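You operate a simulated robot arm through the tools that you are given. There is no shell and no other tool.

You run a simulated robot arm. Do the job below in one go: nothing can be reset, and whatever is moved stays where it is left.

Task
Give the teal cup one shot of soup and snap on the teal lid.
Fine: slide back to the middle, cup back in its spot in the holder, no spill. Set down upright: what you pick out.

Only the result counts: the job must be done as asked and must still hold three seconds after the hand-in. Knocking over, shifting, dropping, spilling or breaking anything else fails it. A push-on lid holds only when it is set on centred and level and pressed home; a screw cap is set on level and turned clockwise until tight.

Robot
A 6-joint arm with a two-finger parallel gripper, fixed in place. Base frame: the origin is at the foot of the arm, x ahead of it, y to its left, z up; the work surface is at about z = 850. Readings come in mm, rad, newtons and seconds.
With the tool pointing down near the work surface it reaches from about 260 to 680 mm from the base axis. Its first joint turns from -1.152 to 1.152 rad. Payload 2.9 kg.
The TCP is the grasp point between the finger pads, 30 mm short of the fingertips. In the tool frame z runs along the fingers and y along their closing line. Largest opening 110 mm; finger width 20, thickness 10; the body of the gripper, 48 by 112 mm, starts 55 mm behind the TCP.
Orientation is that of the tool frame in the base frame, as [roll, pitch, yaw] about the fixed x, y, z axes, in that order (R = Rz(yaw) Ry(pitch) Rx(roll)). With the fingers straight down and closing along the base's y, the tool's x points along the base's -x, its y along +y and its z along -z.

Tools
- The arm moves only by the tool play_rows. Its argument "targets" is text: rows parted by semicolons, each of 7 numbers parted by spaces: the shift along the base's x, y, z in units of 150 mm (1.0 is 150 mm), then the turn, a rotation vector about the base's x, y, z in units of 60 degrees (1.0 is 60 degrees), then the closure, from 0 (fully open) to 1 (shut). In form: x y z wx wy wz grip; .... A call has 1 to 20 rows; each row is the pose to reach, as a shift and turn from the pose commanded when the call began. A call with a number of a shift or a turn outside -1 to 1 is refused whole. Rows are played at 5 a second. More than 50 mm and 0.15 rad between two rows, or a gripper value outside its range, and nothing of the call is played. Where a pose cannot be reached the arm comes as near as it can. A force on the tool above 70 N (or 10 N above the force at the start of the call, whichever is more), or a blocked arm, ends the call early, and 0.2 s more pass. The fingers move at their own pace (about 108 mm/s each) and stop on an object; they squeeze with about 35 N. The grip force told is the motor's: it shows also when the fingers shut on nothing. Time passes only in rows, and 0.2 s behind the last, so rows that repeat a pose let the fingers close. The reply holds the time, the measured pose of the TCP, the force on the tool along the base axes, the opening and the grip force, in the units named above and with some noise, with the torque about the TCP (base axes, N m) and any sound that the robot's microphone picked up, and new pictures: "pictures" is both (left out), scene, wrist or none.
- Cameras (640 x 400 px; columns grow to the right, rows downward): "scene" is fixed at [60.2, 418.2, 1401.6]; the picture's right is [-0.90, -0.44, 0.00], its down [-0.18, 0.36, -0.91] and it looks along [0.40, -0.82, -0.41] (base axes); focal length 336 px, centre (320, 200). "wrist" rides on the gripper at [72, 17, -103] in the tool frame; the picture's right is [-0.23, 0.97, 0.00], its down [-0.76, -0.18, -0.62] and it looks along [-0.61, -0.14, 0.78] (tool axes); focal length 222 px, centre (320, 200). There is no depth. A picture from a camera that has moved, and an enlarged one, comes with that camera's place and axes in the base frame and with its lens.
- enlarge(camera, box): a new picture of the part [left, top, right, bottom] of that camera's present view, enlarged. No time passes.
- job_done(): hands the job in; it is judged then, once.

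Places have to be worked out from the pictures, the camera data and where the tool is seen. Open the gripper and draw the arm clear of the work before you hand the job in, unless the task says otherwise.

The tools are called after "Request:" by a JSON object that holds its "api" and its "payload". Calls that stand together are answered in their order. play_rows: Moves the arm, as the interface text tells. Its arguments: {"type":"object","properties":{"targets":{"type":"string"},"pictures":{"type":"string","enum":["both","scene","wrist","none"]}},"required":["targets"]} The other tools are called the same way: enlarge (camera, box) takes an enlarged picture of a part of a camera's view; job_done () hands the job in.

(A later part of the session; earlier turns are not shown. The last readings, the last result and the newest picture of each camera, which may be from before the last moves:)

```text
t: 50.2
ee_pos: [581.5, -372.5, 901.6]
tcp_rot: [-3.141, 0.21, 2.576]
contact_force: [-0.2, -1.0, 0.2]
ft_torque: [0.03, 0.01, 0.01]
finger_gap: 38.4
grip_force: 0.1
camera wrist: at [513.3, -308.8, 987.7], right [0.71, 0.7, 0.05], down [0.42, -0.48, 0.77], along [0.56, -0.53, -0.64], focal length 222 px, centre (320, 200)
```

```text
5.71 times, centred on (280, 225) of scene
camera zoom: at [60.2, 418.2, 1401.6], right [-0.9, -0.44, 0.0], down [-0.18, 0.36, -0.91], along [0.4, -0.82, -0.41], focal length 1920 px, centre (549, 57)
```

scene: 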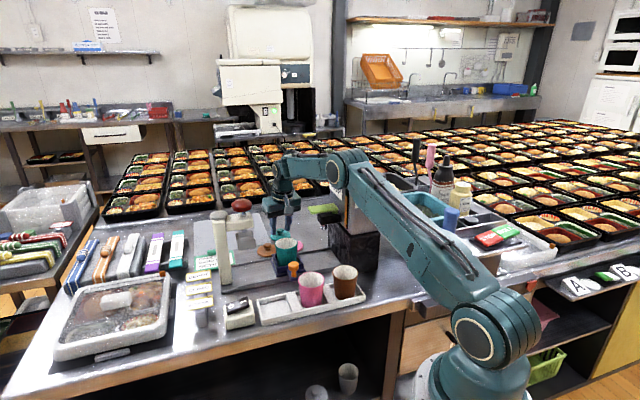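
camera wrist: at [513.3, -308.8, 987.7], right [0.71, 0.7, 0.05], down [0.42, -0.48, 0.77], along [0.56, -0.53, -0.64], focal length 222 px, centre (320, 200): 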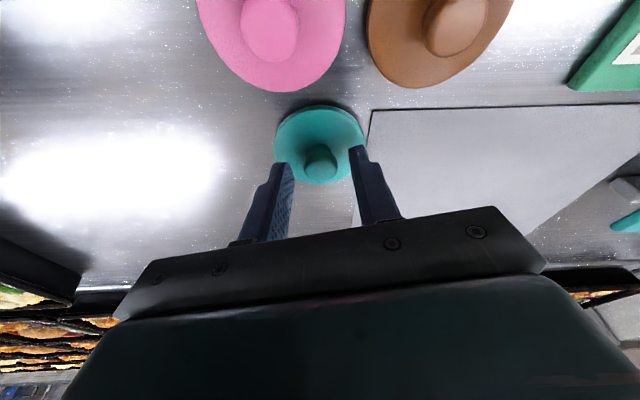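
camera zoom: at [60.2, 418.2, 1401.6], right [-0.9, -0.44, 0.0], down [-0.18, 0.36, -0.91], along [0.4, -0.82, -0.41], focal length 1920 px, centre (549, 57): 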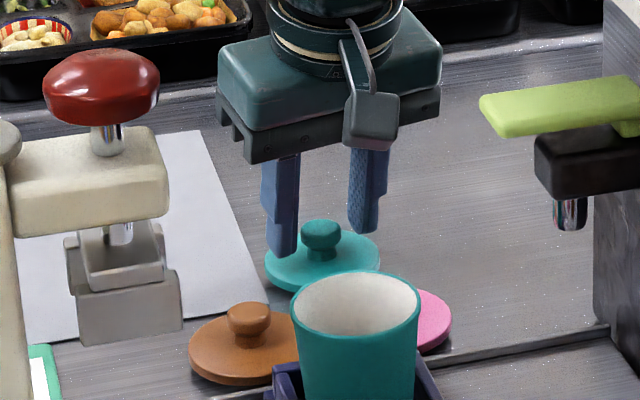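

The knob is a mushroom shape between the fingers, and the tip centre sits about 4–5 mm short radially. I move 5 mm outward and 6 mm lower, then check contact.

Request:
{"api": "play_rows", "payload": {"targets": "0.028 -0.018 0 0 0 0 0.65; 0.028 -0.018 -0.02 0 0 0 0.65; 0.028 -0.018 -0.041 0 0 0 0.65; 0.028 -0.018 -0.041 0 0 0 0.65", "pictures": "both"}}

Request:
{"api": "enlarge", "payload": {"camera": "wrist", "box": [240, 100, 400, 220]}}

Request:
{"api": "enlarge", "payload": {"camera": "scene", "box": [240, 190, 320, 260]}}

```text
t: 51.2
ee_pos: [586.6, -376.1, 894.9]
tcp_rot: [3.142, 0.21, 2.577]
contact_force: [-0.1, 0.1, 0.0]
ft_torque: [-0.03, 0.01, 0.0]
finger_gap: 38.4
grip_force: 0.0
camera wrist: at [518.8, -311.7, 981.5], right [0.71, 0.7, 0.05], down [0.42, -0.48, 0.77], along [0.56, -0.53, -0.64], focal length 222 px, centre (320, 200)
```

scene: 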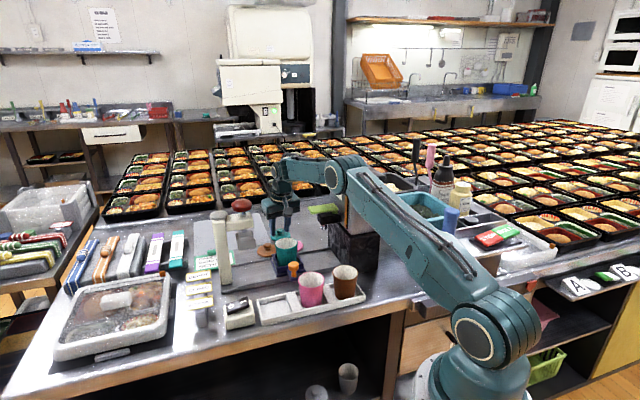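
wrist: 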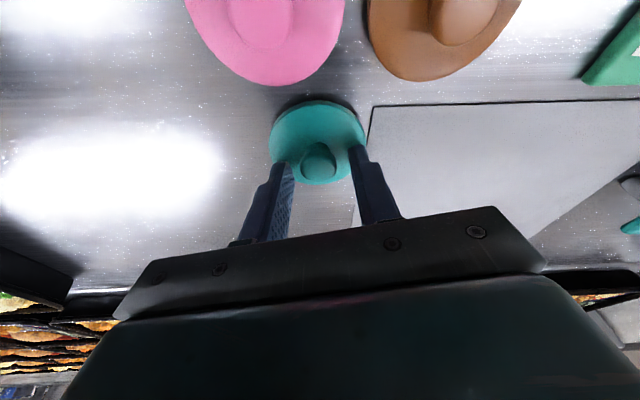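

```text
3.33 times, centred on (320, 160) of wrist
camera zoom: at [518.8, -311.7, 981.5], right [0.71, 0.7, 0.05], down [0.42, -0.48, 0.77], along [0.56, -0.53, -0.64], focal length 740 px, centre (320, 333)
```

zoom: 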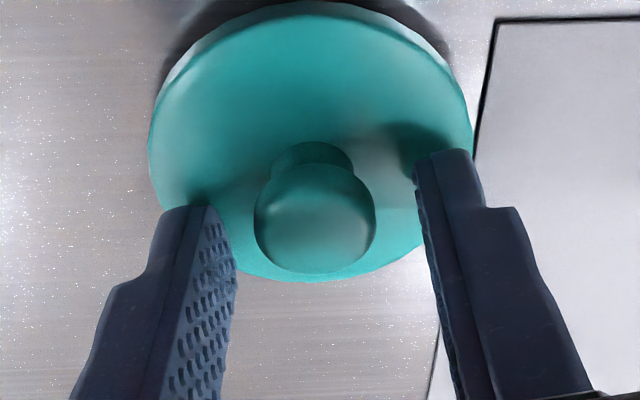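

```text
5.71 times, centred on (280, 225) of scene
camera zoom: at [60.2, 418.2, 1401.6], right [-0.9, -0.44, 0.0], down [-0.18, 0.36, -0.91], along [0.4, -0.82, -0.41], focal length 1920 px, centre (549, 57)
```

zoom: 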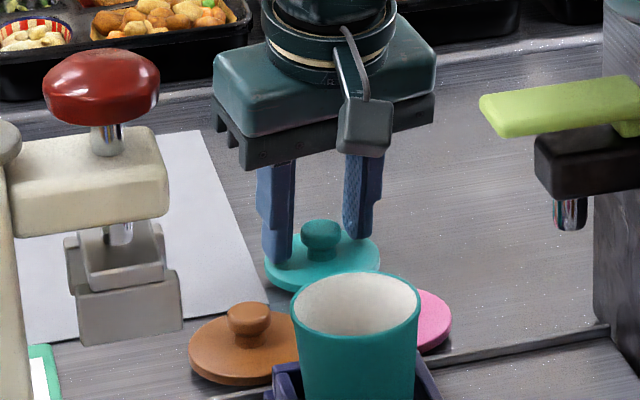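

The fingertips are around the knob with no contact load, well placed for gripping. I close on the knob.

Request:
{"api": "play_rows", "payload": {"targets": "0 0 0 0 0 0 0.75; 0 0 0 0 0 0 0.85; 0 0 0 0 0 0 0.92; 0 0 0 0 0 0 0.92; 0 0 0 0 0 0 0.92", "pictures": "both"}}

Request:
{"api": "enlarge", "payload": {"camera": "wrist", "box": [240, 100, 400, 220]}}

Request:
{"api": "enlarge", "payload": {"camera": "scene", "box": [240, 190, 320, 260]}}

```text
t: 52.4
ee_pos: [587.8, -374.5, 894.7]
tcp_rot: [-3.141, 0.208, 2.576]
contact_force: [0.2, 1.0, 1.3]
ft_torque: [0.07, -0.02, 0.02]
finger_gap: 15.4
grip_force: 35.4
camera wrist: at [518.7, -311.8, 981.7], right [0.71, 0.7, 0.05], down [0.42, -0.48, 0.77], along [0.56, -0.53, -0.64], focal length 222 px, centre (320, 200)
```

scene: 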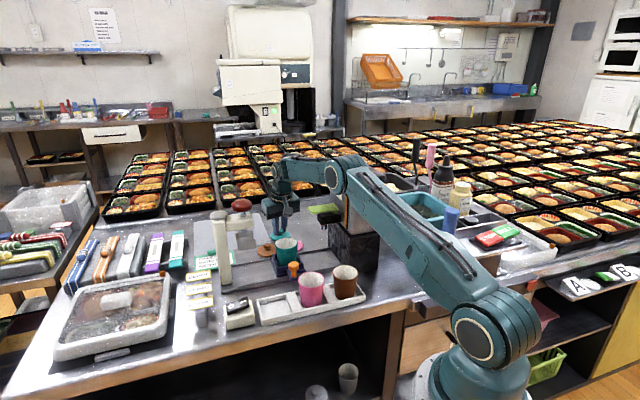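
wrist: 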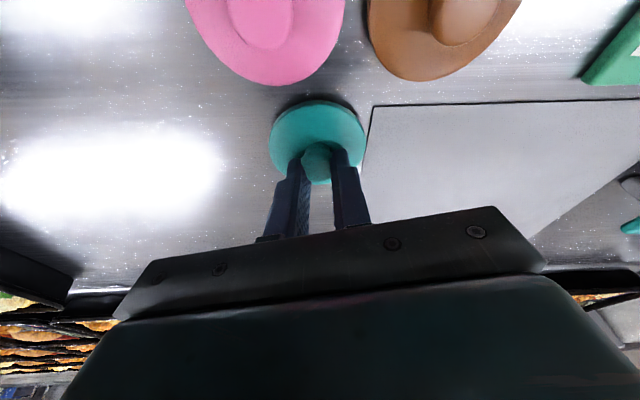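

```text
3.33 times, centred on (320, 160) of wrist
camera zoom: at [518.7, -311.8, 981.7], right [0.71, 0.7, 0.05], down [0.42, -0.48, 0.77], along [0.56, -0.53, -0.64], focal length 740 px, centre (320, 333)
```

zoom: 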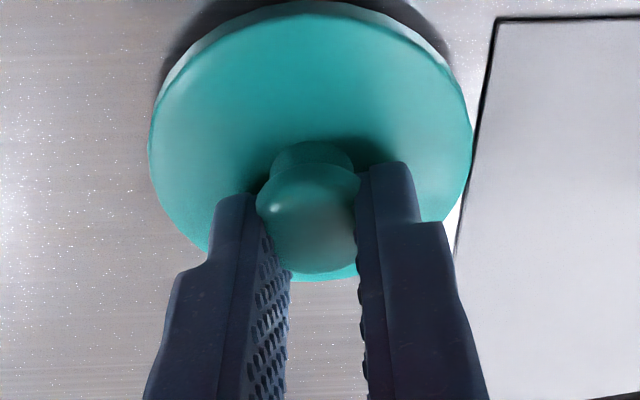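

```text
5.71 times, centred on (280, 225) of scene
camera zoom: at [60.2, 418.2, 1401.6], right [-0.9, -0.44, 0.0], down [-0.18, 0.36, -0.91], along [0.4, -0.82, -0.41], focal length 1920 px, centre (549, 57)
```

zoom: 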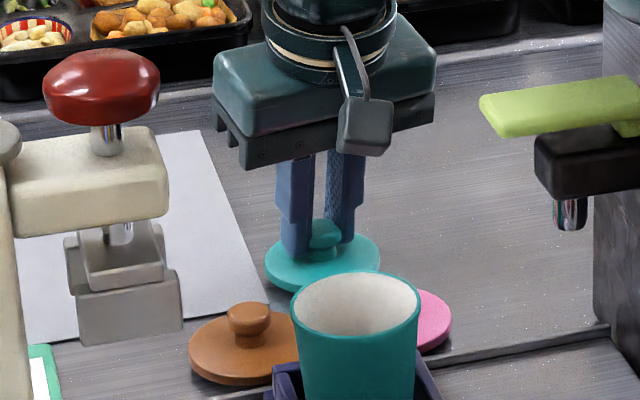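

Gripped at 15 mm with 35 N. I lift the lid straight up and check that it hangs level, and where it sits relative to the tool.

Request:
{"api": "play_rows", "payload": {"targets": "0 0 0.05 0 0 0 0.92; 0 0 0.15 0 0 0 0.92; 0 0 0.35 0 0 0 0.92; 0 0 0.6 0 0 0 0.92; 0 0 0.8 0 0 0 0.92; 0 0 0.8 0 0 0 0.92", "pictures": "both"}}

Request:
{"api": "enlarge", "payload": {"camera": "wrist", "box": [240, 80, 400, 220]}}

Request:
{"api": "enlarge", "payload": {"camera": "scene", "box": [240, 170, 320, 260]}}

```text
t: 53.8
ee_pos: [586.7, -373.1, 1016.2]
tcp_rot: [-3.14, 0.209, 2.576]
contact_force: [0.1, -0.3, 1.1]
ft_torque: [-0.01, -0.01, 0.0]
finger_gap: 15.3
grip_force: 35.2
camera wrist: at [518.5, -309.9, 1102.9], right [0.71, 0.7, 0.05], down [0.42, -0.48, 0.77], along [0.56, -0.53, -0.64], focal length 222 px, centre (320, 200)
```

scene: 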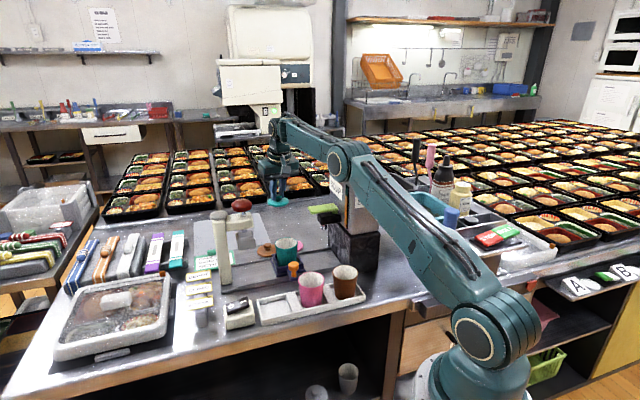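
wrist: 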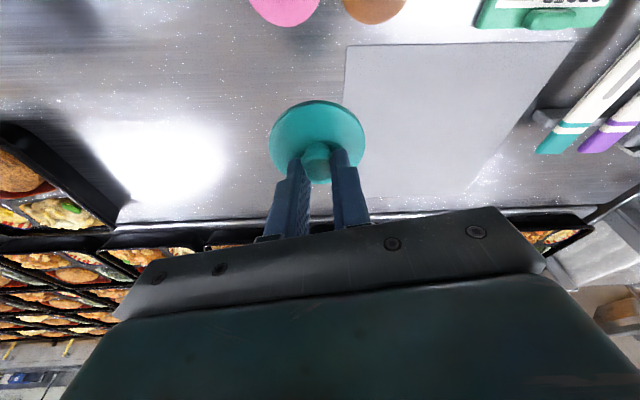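

```text
2.86 times, centred on (320, 150) of wrist
camera zoom: at [518.5, -309.9, 1102.9], right [0.71, 0.7, 0.05], down [0.42, -0.48, 0.77], along [0.56, -0.53, -0.64], focal length 635 px, centre (320, 343)
```

zoom: 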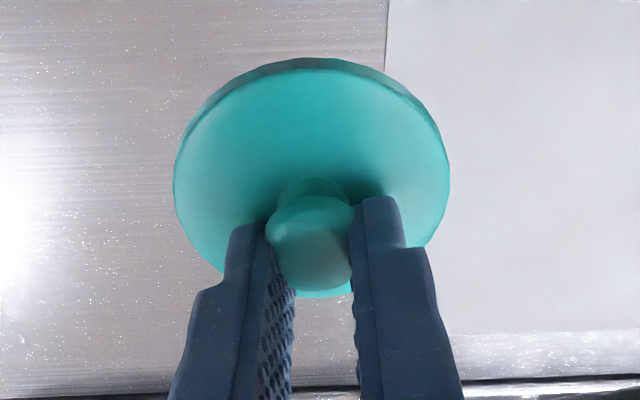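

```text
4.44 times, centred on (280, 215) of scene
camera zoom: at [60.2, 418.2, 1401.6], right [-0.9, -0.44, 0.0], down [-0.18, 0.36, -0.91], along [0.4, -0.82, -0.41], focal length 1494 px, centre (498, 133)
```

zoom: 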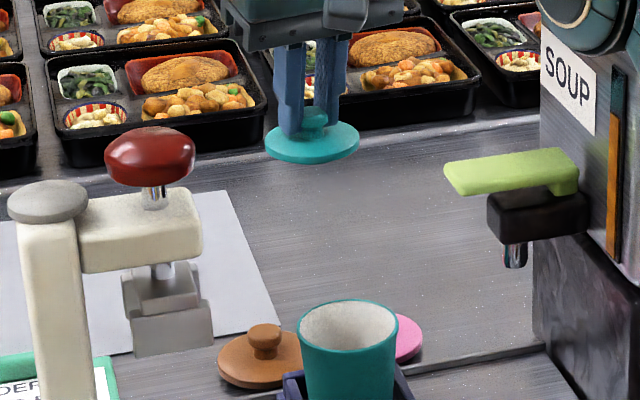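

The lid is held level, with its centre about 1–2 mm inward of the TCP. I carry it over the cup at height, turning back −12.6° so the gripper's long side clears the lever.

Request:
{"api": "play_rows", "payload": {"targets": "-0.13 0.165 0 0 0 -0.05 0.92; -0.27 0.34 0 0 0 -0.1 0.92; -0.41 0.52 0 0 0 -0.15 0.92; -0.55 0.7 0 0 0 -0.2 0.92; -0.66 0.84 0 0 0 -0.21 0.92; -0.714 0.904 0 0 0 -0.21 0.92; -0.714 0.904 0 0 0 -0.21 0.92", "pictures": "both"}}

Request:
{"api": "enlarge", "payload": {"camera": "wrist", "box": [240, 60, 400, 220]}}

Request:
{"api": "enlarge", "payload": {"camera": "scene", "box": [240, 170, 340, 270]}}

```text
t: 55.4
ee_pos: [479.3, -238.6, 1014.2]
tcp_rot: [-3.14, 0.211, 2.356]
contact_force: [0.2, 0.0, -0.1]
ft_torque: [-0.02, -0.01, -0.01]
finger_gap: 15.4
grip_force: 35.4
camera wrist: at [427.1, -162.3, 1100.9], right [0.85, 0.53, 0.05], down [0.31, -0.56, 0.77], along [0.43, -0.64, -0.64], focal length 222 px, centre (320, 200)
```

scene: 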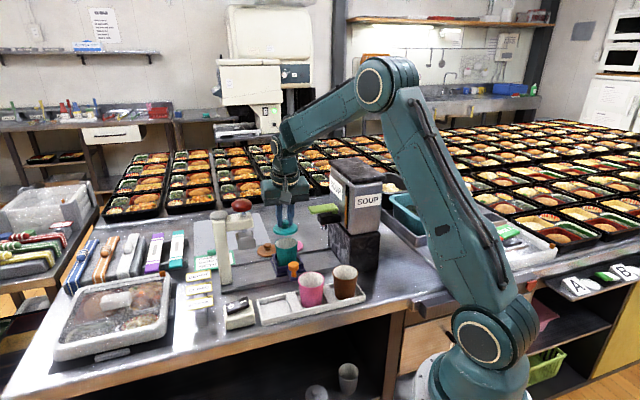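
wrist: 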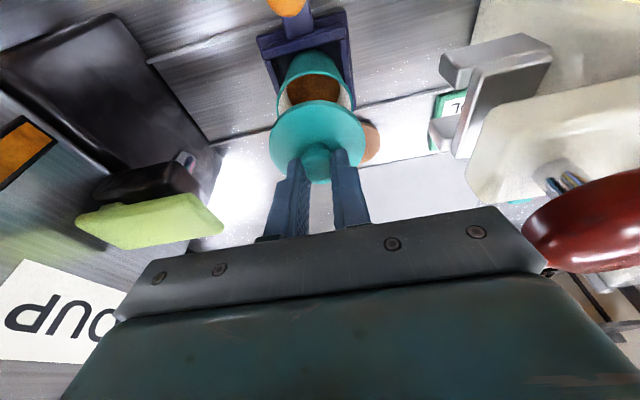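

```text
2.50 times, centred on (320, 140) of wrist
camera zoom: at [427.1, -162.3, 1100.9], right [0.85, 0.53, 0.05], down [0.31, -0.56, 0.77], along [0.43, -0.64, -0.64], focal length 555 px, centre (320, 350)
```

zoom: 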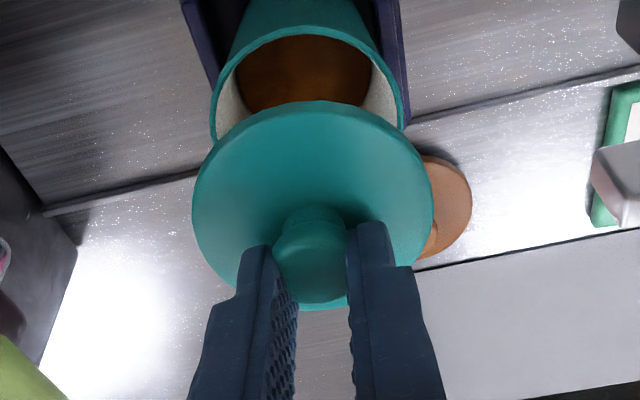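

```text
4.00 times, centred on (290, 220) of scene
camera zoom: at [60.2, 418.2, 1401.6], right [-0.9, -0.44, 0.0], down [-0.18, 0.36, -0.91], along [0.4, -0.82, -0.41], focal length 1344 px, centre (440, 120)
```

zoom: 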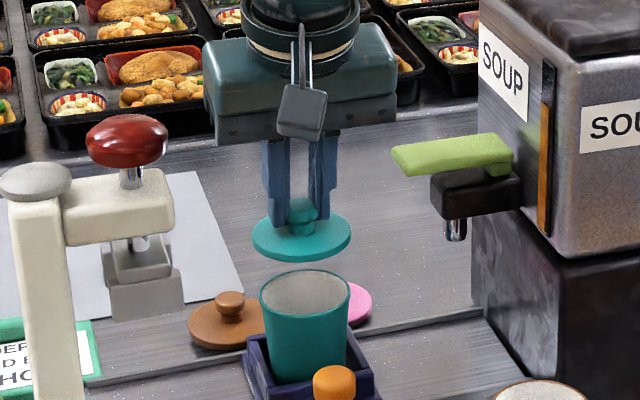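

The lid is above the cup. I lower it to about 8 mm above the rim so I can compare the two edges directly.

Request:
{"api": "play_rows", "payload": {"targets": "0 0 -0.08 0 0 0 0.92; 0 0 -0.16 0 0 0 0.92; 0 0 -0.22 0 0 0 0.92; 0 0 -0.22 0 0 0 0.92", "pictures": "both"}}

Request:
{"api": "enlarge", "payload": {"camera": "wrist", "box": [260, 70, 380, 190]}}

Request:
{"api": "enlarge", "payload": {"camera": "scene", "box": [255, 200, 315, 270]}}

```text
t: 56.4
ee_pos: [480.6, -239.9, 980.2]
tcp_rot: [-3.14, 0.211, 2.356]
contact_force: [-1.1, 0.2, 0.4]
ft_torque: [-0.02, 0.02, 0.03]
finger_gap: 17.9
grip_force: 34.6
camera wrist: at [427.2, -162.9, 1067.9], right [0.85, 0.53, 0.05], down [0.31, -0.56, 0.77], along [0.43, -0.64, -0.64], focal length 222 px, centre (320, 200)
```

scene: 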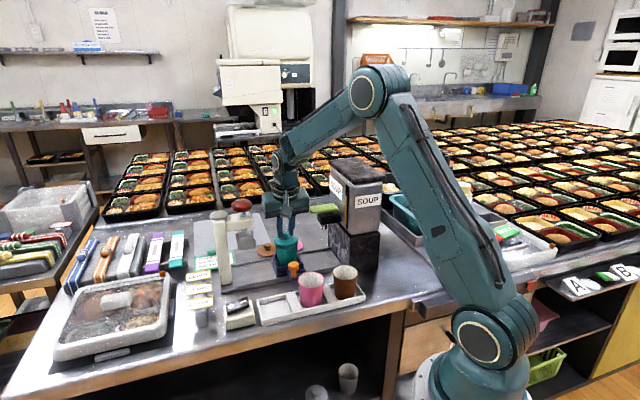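
wrist: 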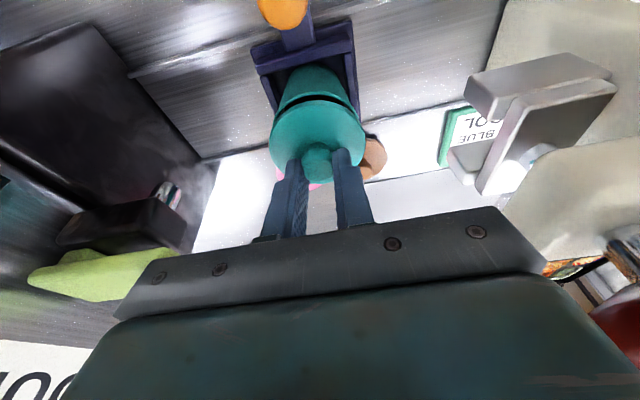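

```text
3.33 times, centred on (320, 130) of wrist
camera zoom: at [427.2, -162.9, 1067.9], right [0.85, 0.53, 0.05], down [0.31, -0.56, 0.77], along [0.43, -0.64, -0.64], focal length 740 px, centre (320, 433)
```

zoom: 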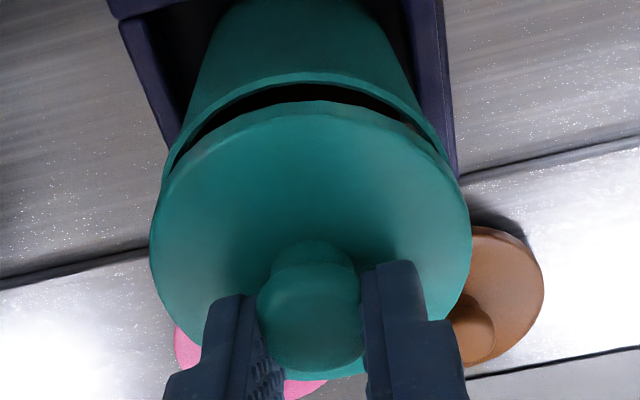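

```text
5.71 times, centred on (285, 235) of scene
camera zoom: at [60.2, 418.2, 1401.6], right [-0.9, -0.44, 0.0], down [-0.18, 0.36, -0.91], along [0.4, -0.82, -0.41], focal length 1920 px, centre (520, 0)
```

zoom: 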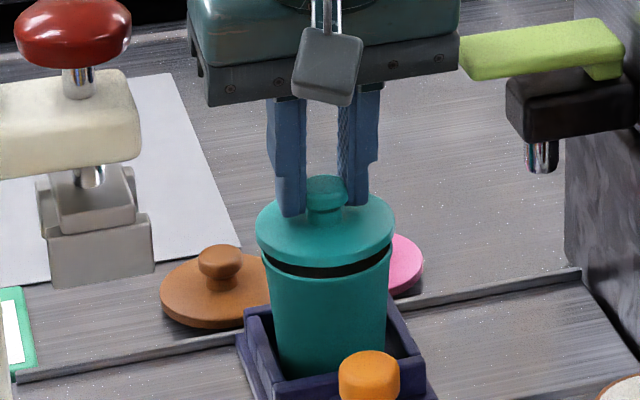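

Both views show the lid centred over the cup within about 1–2 mm and level. I nudge it 1 mm toward the front and lower in small steps until it seats.

Request:
{"api": "play_rows", "payload": {"targets": "-0.005 0.005 -0.015 0 0 0 0.92; -0.005 0.005 -0.03 0 0 0 0.92; -0.005 0.005 -0.03 0 0 0 0.92", "pictures": "both"}}

Request:
{"api": "enlarge", "payload": {"camera": "wrist", "box": [260, 70, 380, 190]}}

Request:
{"api": "enlarge", "payload": {"camera": "scene", "box": [255, 200, 315, 270]}}

```text
t: 57.2
ee_pos: [479.4, -238.9, 975.7]
tcp_rot: [3.141, 0.21, 2.357]
contact_force: [-0.5, -0.8, 0.6]
ft_torque: [0.01, -0.02, -0.02]
finger_gap: 18.0
grip_force: 35.0
camera wrist: at [426.6, -161.9, 1063.9], right [0.85, 0.53, 0.05], down [0.31, -0.56, 0.77], along [0.43, -0.64, -0.64], focal length 222 px, centre (320, 200)
```

scene: 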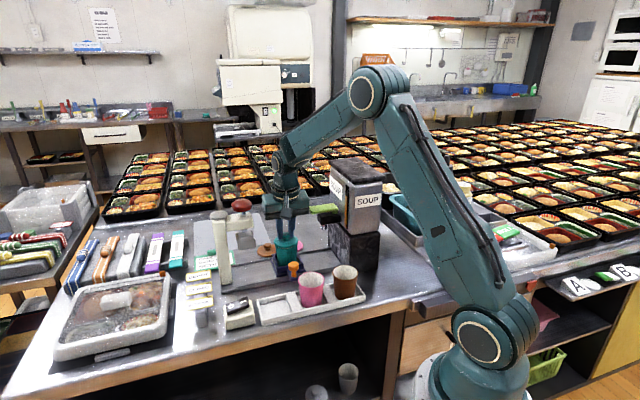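
wrist: 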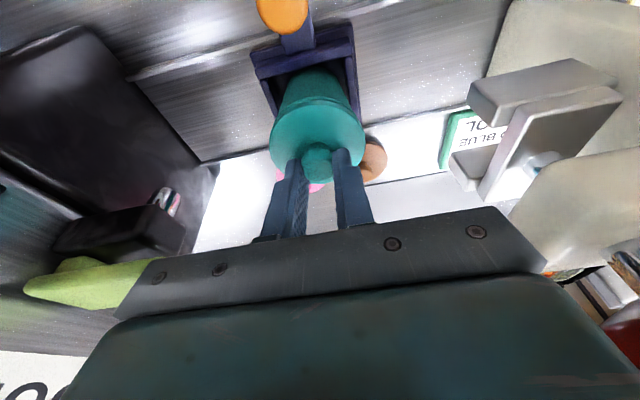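

```text
3.33 times, centred on (320, 130) of wrist
camera zoom: at [426.6, -161.9, 1063.9], right [0.85, 0.53, 0.05], down [0.31, -0.56, 0.77], along [0.43, -0.64, -0.64], focal length 740 px, centre (320, 433)
```

zoom: 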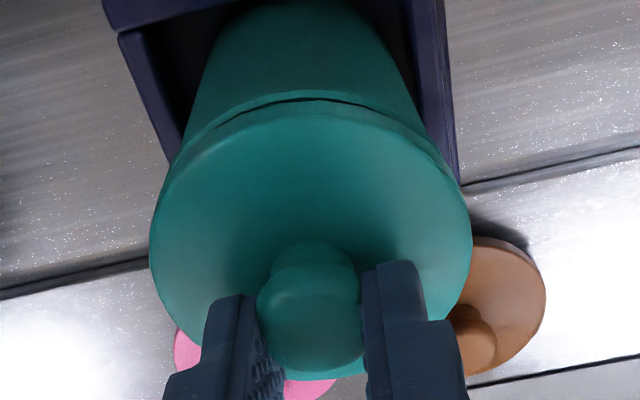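

```text
5.71 times, centred on (285, 235) of scene
camera zoom: at [60.2, 418.2, 1401.6], right [-0.9, -0.44, 0.0], down [-0.18, 0.36, -0.91], along [0.4, -0.82, -0.41], focal length 1920 px, centre (520, 0)
```

zoom: 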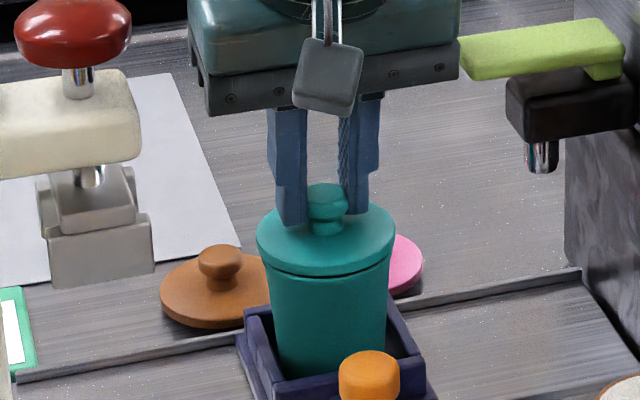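

The gap has nearly closed and the edges line up. I lower further in 1.5 mm steps to contact.

Request:
{"api": "play_rows", "payload": {"targets": "0 0 -0.01 0 0 0 0.92; 0 0 -0.02 0 0 0 0.92; 0 0 -0.02 0 0 0 0.92", "pictures": "scene"}}

Request:
{"api": "enlarge", "payload": {"camera": "scene", "box": [255, 200, 315, 270]}}

```text
t: 58.0
ee_pos: [479.0, -238.3, 975.0]
tcp_rot: [-3.14, 0.21, 2.356]
contact_force: [-0.9, 1.5, 3.8]
ft_torque: [0.05, 0.07, -0.03]
finger_gap: 18.1
grip_force: 35.2
```

scene: 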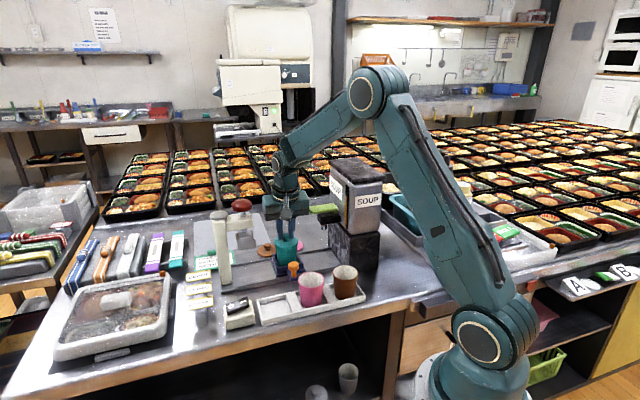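

```text
5.71 times, centred on (285, 235) of scene
camera zoom: at [60.1, 418.2, 1401.6], right [-0.9, -0.44, 0.0], down [-0.18, 0.36, -0.91], along [0.4, -0.82, -0.41], focal length 1920 px, centre (520, 0)
```

zoom: 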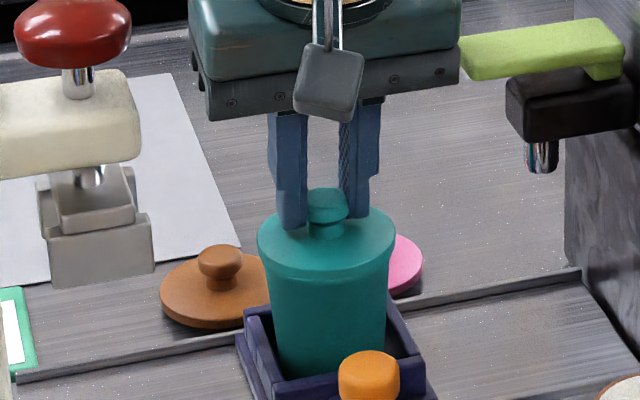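

The lid is resting on the rim (3.8 N). I press down gently in small increments with the grip still on to hold it level.

Request:
{"api": "play_rows", "payload": {"targets": "0 0 -0.006 0 0 0 0.92; 0 0 -0.012 0 0 0 0.92; 0 0 -0.012 0 0 0 0.92", "pictures": "none"}}

```text
t: 58.8
ee_pos: [479.7, -239.6, 973.4]
tcp_rot: [3.141, 0.212, 2.356]
contact_force: [-3.7, 4.4, 23.9]
ft_torque: [0.34, 0.26, -0.01]
finger_gap: 18.1
grip_force: 34.8
```

24 N and no click yet. I press a bit more.

Request:
{"api": "play_rows", "payload": {"targets": "-0.002 0.002 -0.006 0 0 0 0.92; -0.002 0.002 -0.012 0 0 0 0.92; -0.002 0.002 -0.012 0 0 0 0.92", "pictures": "both"}}

Request:
{"api": "enlarge", "payload": {"camera": "scene", "box": [255, 200, 315, 270]}}

Request:
{"api": "enlarge", "payload": {"camera": "wrist", "box": [260, 70, 380, 190]}}

```text
t: 59.6
ee_pos: [479.6, -238.9, 975.3]
tcp_rot: [3.139, 0.216, 2.355]
contact_force: [-1.2, 0.3, 32.8]
ft_torque: [0.16, 0.14, -0.01]
finger_gap: 17.9
grip_force: 35.0
camera wrist: at [425.8, -162.2, 1060.2], right [0.85, 0.53, 0.05], down [0.3, -0.56, 0.77], along [0.44, -0.64, -0.63], focal length 222 px, centre (320, 200)
```

scene: 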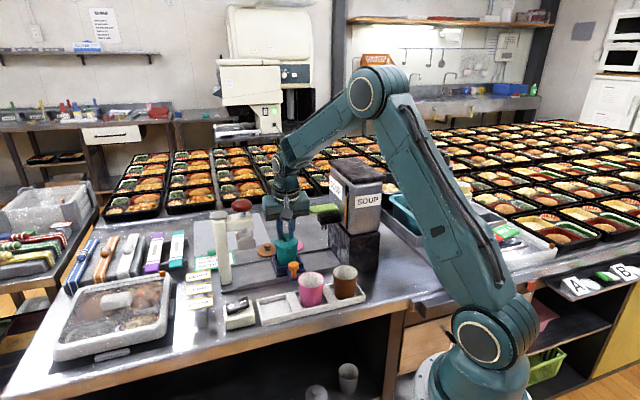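
wrist: 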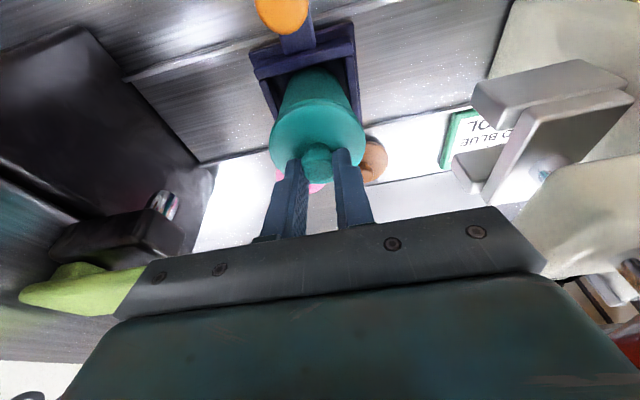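

```text
5.71 times, centred on (285, 235) of scene
camera zoom: at [59.7, 418.5, 1401.5], right [-0.9, -0.44, 0.0], down [-0.18, 0.36, -0.91], along [0.4, -0.82, -0.4], focal length 1920 px, centre (520, 0)
```

zoom: 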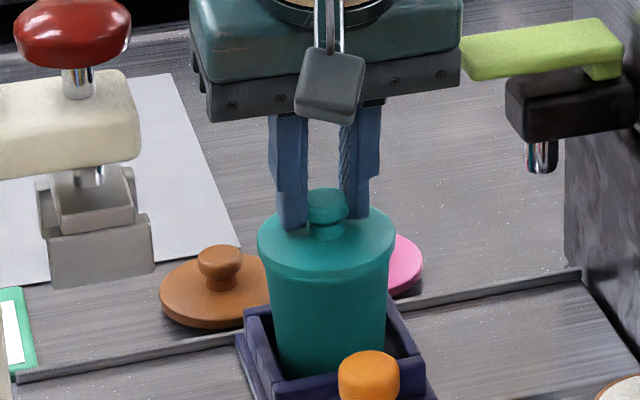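

```text
3.33 times, centred on (320, 130) of wrist
camera zoom: at [425.8, -162.2, 1060.2], right [0.85, 0.53, 0.05], down [0.3, -0.56, 0.77], along [0.44, -0.64, -0.63], focal length 740 px, centre (320, 433)
```

zoom: 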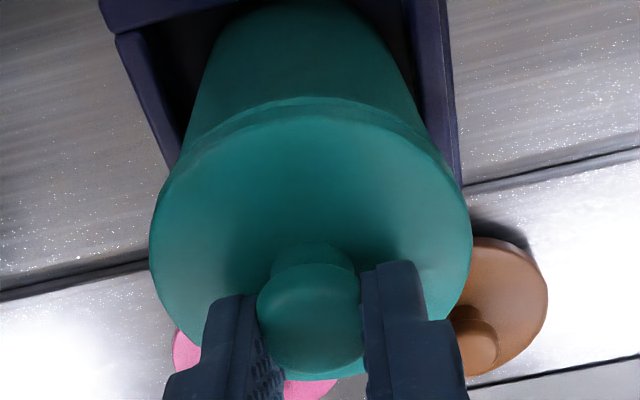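

33 N and the lid sits flush. I push further toward about 55–60 N.

Request:
{"api": "play_rows", "payload": {"targets": "0 0 -0.007 0 0 0 0.92; 0 0 -0.014 0 0 0 0.92; 0 0 -0.014 0 0 0 0.92; 0 0 -0.014 0 0 0 0.92", "pictures": "none"}}

```text
t: 60.6
ee_pos: [480.4, -238.8, 973.1]
tcp_rot: [3.137, 0.221, 2.355]
contact_force: [-1.1, 1.0, 39.2]
ft_torque: [0.04, 0.06, -0.01]
finger_gap: 18.2
grip_force: 34.5
```

Request:
{"api": "play_rows", "payload": {"targets": "0 0 -0.008 0 0 0 0.92; 0 0 -0.016 0 0 0 0.92; 0 0 -0.016 0 0 0 0.92; 0 0 -0.016 0 0 0 0.92", "pictures": "none"}}

```text
t: 61.6
ee_pos: [480.0, -239.9, 972.4]
tcp_rot: [3.137, 0.221, 2.354]
contact_force: [-3.9, 3.8, 45.1]
ft_torque: [0.14, 0.21, -0.01]
finger_gap: 17.8
grip_force: 35.2
```

45 N and still no click reported. I unload and pull up by 2 mm to test whether the lid has already latched.

Request:
{"api": "play_rows", "payload": {"targets": "0 0 0.03 0 0 0 0.92; 0 0 0.055 0 0 0 0.92; 0 0 0.07 0 0 0 0.92; 0 0 0.075 0 0 0 0.92; 0 0 0.075 0 0 0 0.92", "pictures": "scene"}}

Request:
{"api": "enlarge", "payload": {"camera": "scene", "box": [255, 200, 315, 270]}}

```text
t: 62.8
ee_pos: [477.8, -238.3, 977.8]
tcp_rot: [-3.139, 0.209, 2.356]
contact_force: [-0.4, 0.6, 0.0]
ft_torque: [0.01, 0.01, 0.03]
finger_gap: 17.9
grip_force: 35.0
heard: snap
```

scene: 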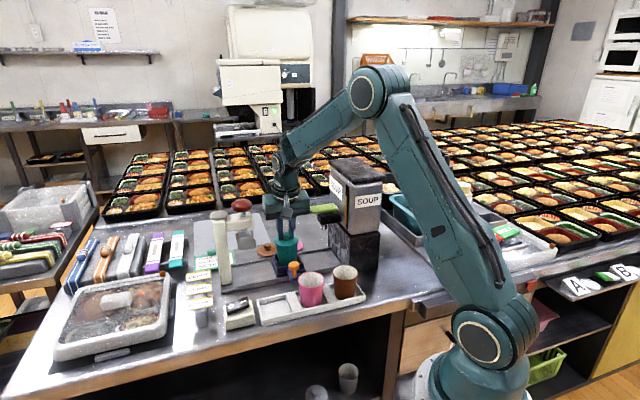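

```text
5.71 times, centred on (285, 235) of scene
camera zoom: at [60.2, 418.2, 1401.6], right [-0.9, -0.44, 0.0], down [-0.18, 0.36, -0.91], along [0.4, -0.82, -0.41], focal length 1920 px, centre (520, 0)
```

zoom: 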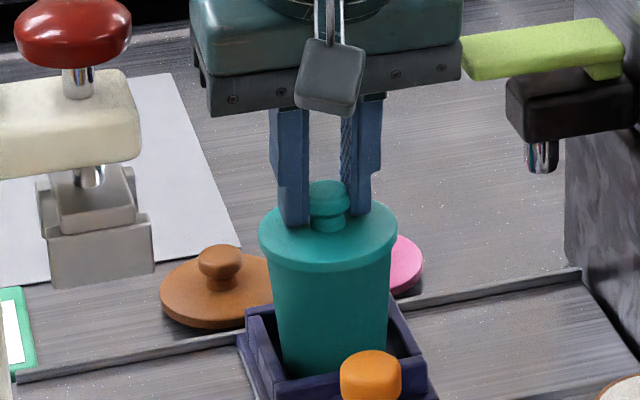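

A snap was heard, and the lid–cup joint shows no gap even though I'm up 2–3 mm. I raise 6 mm more to see whether the cup comes along.

Request:
{"api": "play_rows", "payload": {"targets": "0 0 0.02 0 0 0 0.92; 0 0 0.04 0 0 0 0.92; 0 0 0.04 0 0 0 0.92", "pictures": "both"}}

Request:
{"api": "enlarge", "payload": {"camera": "scene", "box": [255, 200, 315, 270]}}

Request:
{"api": "enlarge", "payload": {"camera": "wrist", "box": [260, 70, 380, 190]}}

```text
t: 63.6
ee_pos: [479.3, -239.5, 984.6]
tcp_rot: [-3.139, 0.21, 2.356]
contact_force: [-0.2, -0.1, -1.0]
ft_torque: [0.02, 0.01, -0.02]
finger_gap: 18.1
grip_force: 35.5
camera wrist: at [426.1, -162.3, 1070.3], right [0.85, 0.53, 0.05], down [0.31, -0.56, 0.77], along [0.43, -0.64, -0.64], focal length 222 px, centre (320, 200)
```

scene: 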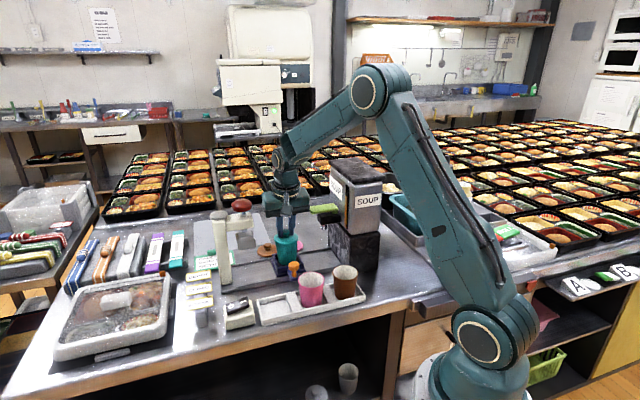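
wrist: 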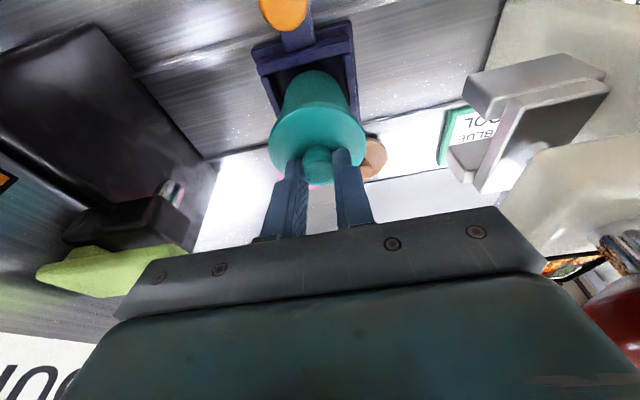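

```text
5.71 times, centred on (285, 235) of scene
camera zoom: at [60.2, 418.2, 1401.6], right [-0.9, -0.44, 0.0], down [-0.18, 0.36, -0.91], along [0.4, -0.82, -0.41], focal length 1920 px, centre (520, 0)
```

zoom: 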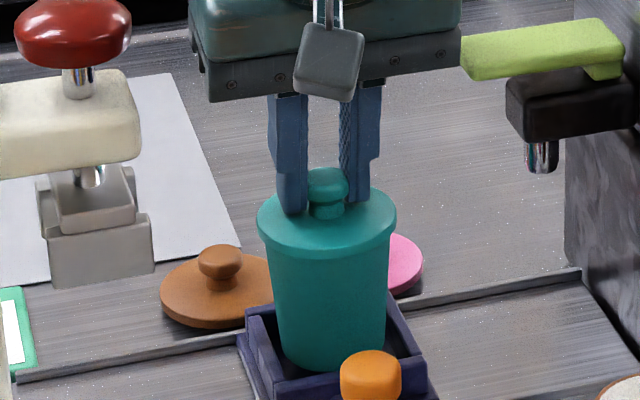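

```text
3.33 times, centred on (320, 130) of wrist
camera zoom: at [426.1, -162.3, 1070.3], right [0.85, 0.53, 0.05], down [0.31, -0.56, 0.77], along [0.43, -0.64, -0.64], focal length 740 px, centre (320, 433)
```

zoom: 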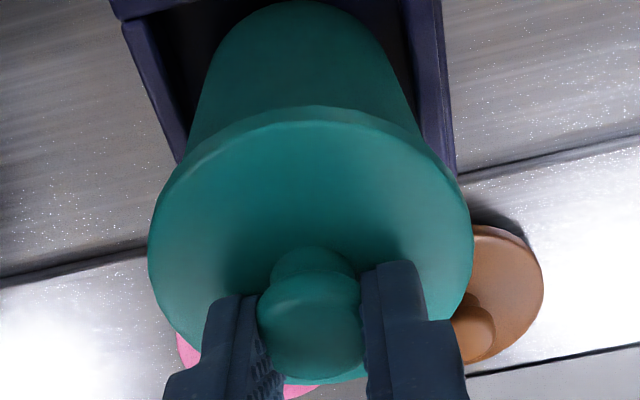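

The cup rises together with the lid, so it snapped on. I carry the closed cup by its knob: first straight up, then smoothly toward the holder.

Request:
{"api": "play_rows", "payload": {"targets": "0 0 0.03 0 0 0 0.92; 0 0 0.1 0 0 0 0.92; 0 0 0.2 0 0 0 0.92; 0 0 0.3 0 0 0 0.92; 0 0 0.36 0 0 0 0.92; 0 0 0.376 0 0 0 0.92; 0 0 0.376 0 0 0 0.92", "pictures": "both"}}

Request:
{"api": "enlarge", "payload": {"camera": "scene", "box": [240, 180, 320, 290]}}

```text
t: 65.2
ee_pos: [478.6, -239.5, 1041.6]
tcp_rot: [3.141, 0.21, 2.356]
contact_force: [0.9, -0.4, -1.0]
ft_torque: [-0.02, 0.03, 0.01]
finger_gap: 18.0
grip_force: 35.2
camera wrist: at [426.0, -162.3, 1127.6], right [0.85, 0.53, 0.05], down [0.31, -0.56, 0.77], along [0.43, -0.64, -0.64], focal length 222 px, centre (320, 200)
```

scene: 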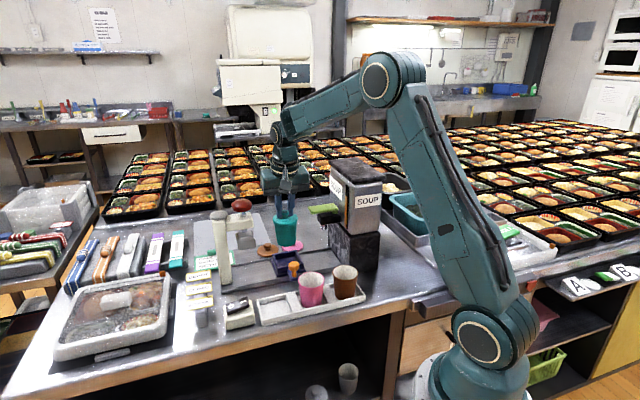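
wrist: 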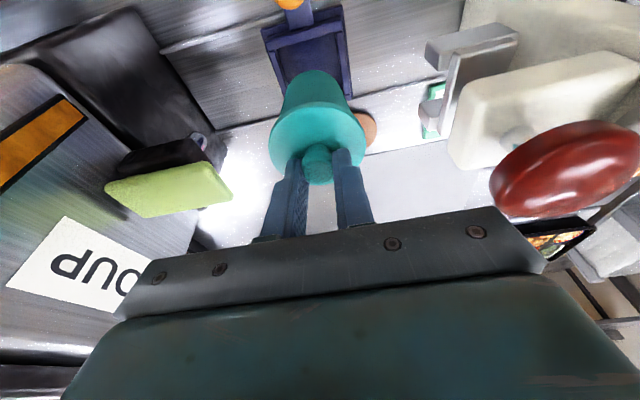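

```text
3.64 times, centred on (280, 235) of scene
camera zoom: at [60.2, 418.2, 1401.6], right [-0.9, -0.44, 0.0], down [-0.18, 0.36, -0.91], along [0.4, -0.82, -0.41], focal length 1222 px, centre (466, 73)
```

zoom: 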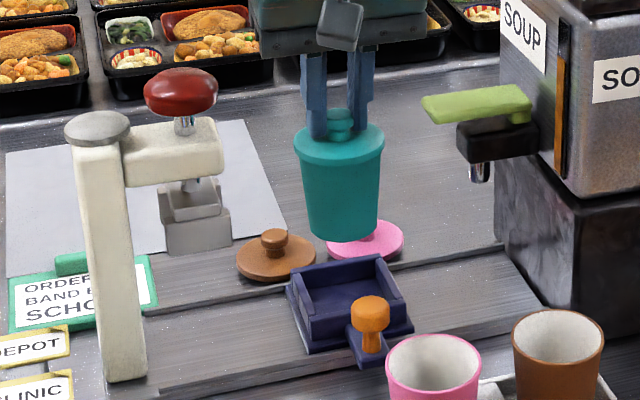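

The cup hangs upright and the tray is empty and clean. I move it forward toward the holder row, keeping clear of the other cups.

Request:
{"api": "play_rows", "payload": {"targets": "-0.03 0.03 0 0 0 0 0.92; -0.09 0.09 0 0 0 0 0.92; -0.17 0.17 0 0 0 0 0.92; -0.26 0.26 0 0 0 0 0.92; -0.35 0.35 0 0 0 0 0.92; -0.44 0.44 0 0 0 0 0.92; -0.53 0.53 0 0 0 0 0.92; -0.61 0.61 0 0 0 0 0.92; -0.67 0.67 0 0 0 0 0.92; -0.71 0.71 0 0 0 0 0.92; -0.72 0.72 0 0 0 0 0.92; -0.69 0.75 0 0 0 0 0.92; -0.63 0.81 0 0 0 0 0.92; -0.56 0.88 0 0 0 0 0.92; -0.49 0.95 0 0 0 0 0.92; -0.45 0.99 0 0 0 0 0.92; -0.44 0.995 0 0 0 0 0.92; -0.44 0.995 0 0 0 0 0.92", "pictures": "both"}}

Request:
{"api": "enlarge", "payload": {"camera": "scene", "box": [220, 220, 360, 340]}}

Request:
{"api": "enlarge", "payload": {"camera": "wrist", "box": [220, 20, 420, 190]}}

```text
t: 69.0
ee_pos: [412.8, -88.8, 1040.5]
tcp_rot: [-3.14, 0.209, 2.358]
contact_force: [-0.1, 0.6, -0.9]
ft_torque: [0.01, 0.03, 0.01]
finger_gap: 18.0
grip_force: 34.1
camera wrist: at [359.6, -12.4, 1127.0], right [0.85, 0.53, 0.05], down [0.31, -0.56, 0.77], along [0.43, -0.64, -0.64], focal length 222 px, centre (320, 200)
```

scene: 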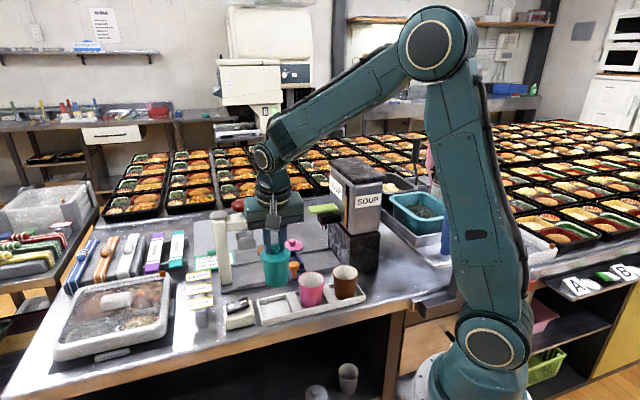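
wrist: 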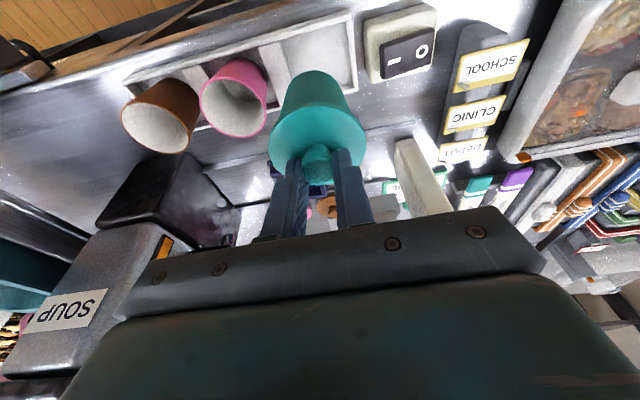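

```text
3.33 times, centred on (290, 280) of scene
camera zoom: at [60.2, 418.2, 1401.6], right [-0.9, -0.44, 0.0], down [-0.18, 0.36, -0.91], along [0.4, -0.82, -0.41], focal length 1120 px, centre (420, -67)
```

zoom: 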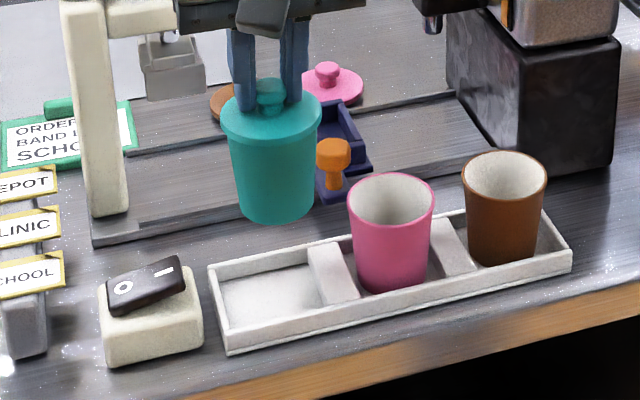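

```text
2.35 times, centred on (320, 105) of wrist
camera zoom: at [359.6, -12.4, 1127.0], right [0.85, 0.53, 0.05], down [0.31, -0.56, 0.77], along [0.43, -0.64, -0.64], focal length 523 px, centre (320, 424)
```

zoom: 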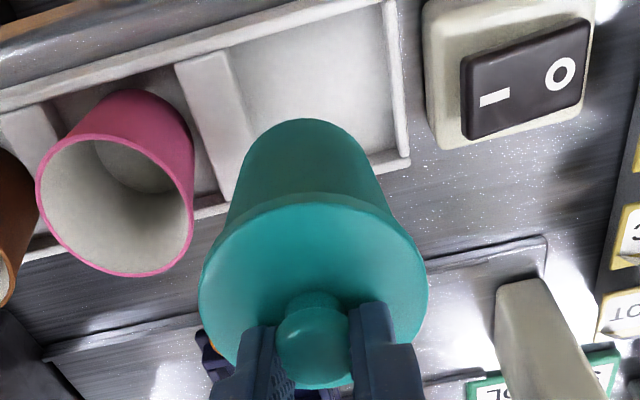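

The empty slot spans about U 208–271 and F −386…−326. I line the cup up with its old spot (U≈237, F≈−355) and lower to about 10 mm above the holder rim.

Request:
{"api": "play_rows", "payload": {"targets": "0.015 0.017 0 0 0 0 0.92; 0.034 0.037 0 0 0 0 0.92; 0.034 0.037 -0.08 0 0 0 0.92; 0.034 0.037 -0.2 0 0 0 0.92; 0.034 0.037 -0.32 0 0 0 0.92; 0.034 0.037 -0.387 0 0 0 0.92; 0.034 0.037 -0.387 0 0 0 0.92", "pictures": "both"}}

Request:
{"api": "enlarge", "payload": {"camera": "scene", "box": [230, 250, 330, 330]}}

Request:
{"api": "enlarge", "payload": {"camera": "wrist", "box": [220, 40, 420, 190]}}

```text
t: 70.6
ee_pos: [417.8, -84.5, 981.7]
tcp_rot: [3.141, 0.208, 2.356]
contact_force: [-0.5, 0.4, -0.4]
ft_torque: [-0.04, 0.02, -0.01]
finger_gap: 18.2
grip_force: 34.9
camera wrist: at [365.8, -7.2, 1067.6], right [0.85, 0.53, 0.05], down [0.31, -0.56, 0.77], along [0.43, -0.64, -0.64], focal length 222 px, centre (320, 200)
```

scene: 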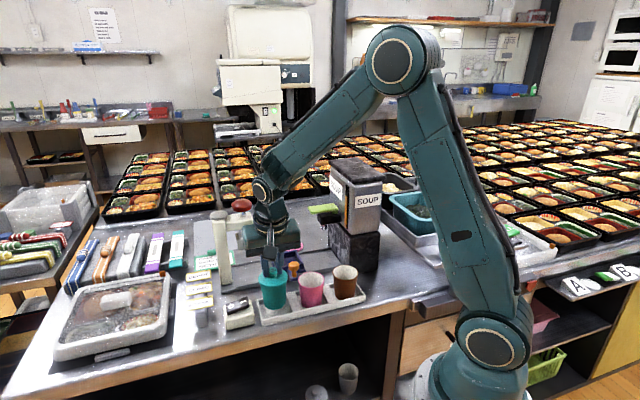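
wrist: 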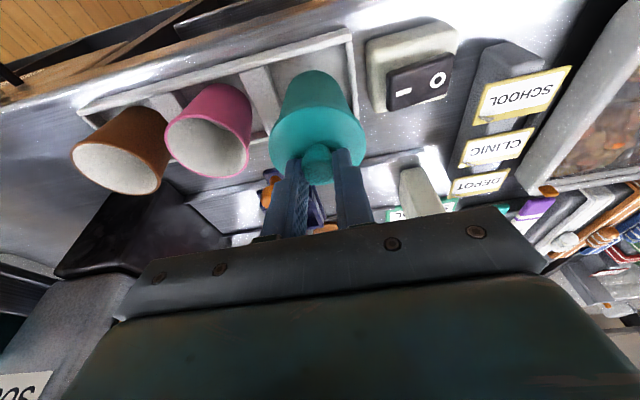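

```text
5.00 times, centred on (280, 290) of scene
camera zoom: at [60.2, 418.2, 1401.6], right [-0.9, -0.44, 0.0], down [-0.18, 0.36, -0.91], along [0.4, -0.82, -0.41], focal length 1680 px, centre (520, -250)
```

zoom: 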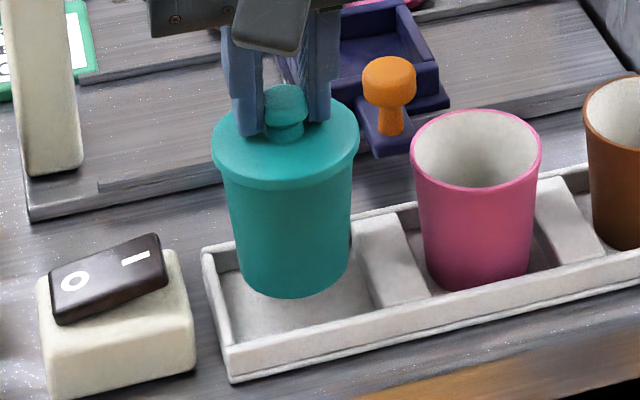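

```text
2.67 times, centred on (320, 115) of wrist
camera zoom: at [365.8, -7.2, 1067.6], right [0.85, 0.53, 0.05], down [0.31, -0.56, 0.77], along [0.43, -0.64, -0.64], focal length 592 px, centre (320, 427)
```

zoom: 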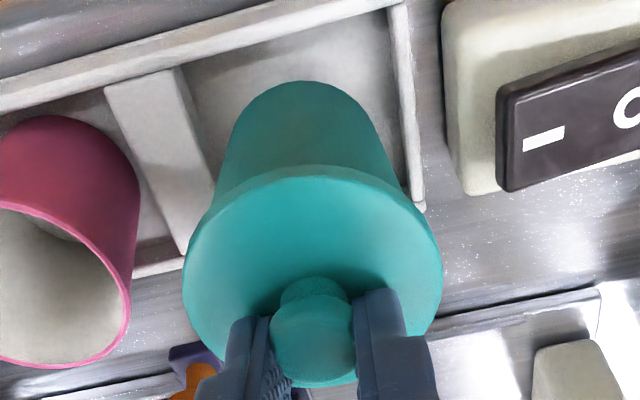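

The cup is over its slot with clearance all around. I lower it in steps until it touches the holder floor.

Request:
{"api": "play_rows", "payload": {"targets": "0 0 -0.03 0 0 0 0.92; 0 0 -0.06 0 0 0 0.92; 0 0 -0.09 0 0 0 0.92; 0 0 -0.09 0 0 0 0.92", "pictures": "scene"}}

Request:
{"api": "enlarge", "payload": {"camera": "scene", "box": [230, 250, 330, 330]}}

```text
t: 71.6
ee_pos: [417.8, -83.7, 968.0]
tcp_rot: [-3.139, 0.21, 2.356]
contact_force: [0.5, 0.2, -1.5]
ft_torque: [-0.02, 0.04, 0.0]
finger_gap: 18.2
grip_force: 35.7
```

scene: 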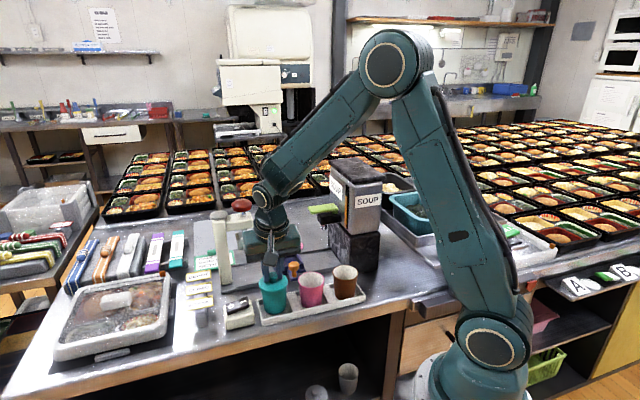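

```text
5.00 times, centred on (280, 290) of scene
camera zoom: at [60.2, 418.2, 1401.6], right [-0.9, -0.44, 0.0], down [-0.18, 0.36, -0.91], along [0.4, -0.82, -0.41], focal length 1680 px, centre (520, -250)
```

zoom: 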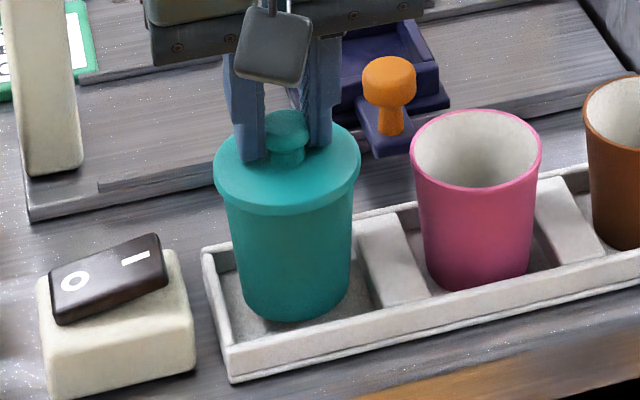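

The cup is about 5 mm above the floor and sits about 3 mm toward the switch end compared with its original place. I shift it back 3 mm and lower to contact.

Request:
{"api": "play_rows", "payload": {"targets": "-0.014 -0.014 0 0 0 0 0.92; -0.014 -0.014 -0.015 0 0 0 0.92; -0.014 -0.014 -0.03 0 0 0 0.92; -0.014 -0.014 -0.03 0 0 0 0.92", "pictures": "none"}}

```text
t: 72.6
ee_pos: [416.1, -85.1, 964.0]
tcp_rot: [-3.14, 0.209, 2.357]
contact_force: [0.3, 0.3, -0.7]
ft_torque: [0.0, 0.03, 0.02]
finger_gap: 18.1
grip_force: 34.9
```

Request:
{"api": "play_rows", "payload": {"targets": "0 0 -0.01 0 0 0 0.92; 0 0 -0.02 0 0 0 0.92; 0 0 -0.02 0 0 0 0.92", "pictures": "none"}}

```text
t: 73.4
ee_pos: [415.1, -86.7, 960.7]
tcp_rot: [-3.139, 0.21, 2.355]
contact_force: [-0.3, -0.1, -1.7]
ft_torque: [0.01, 0.01, -0.01]
finger_gap: 18.2
grip_force: 34.8
```

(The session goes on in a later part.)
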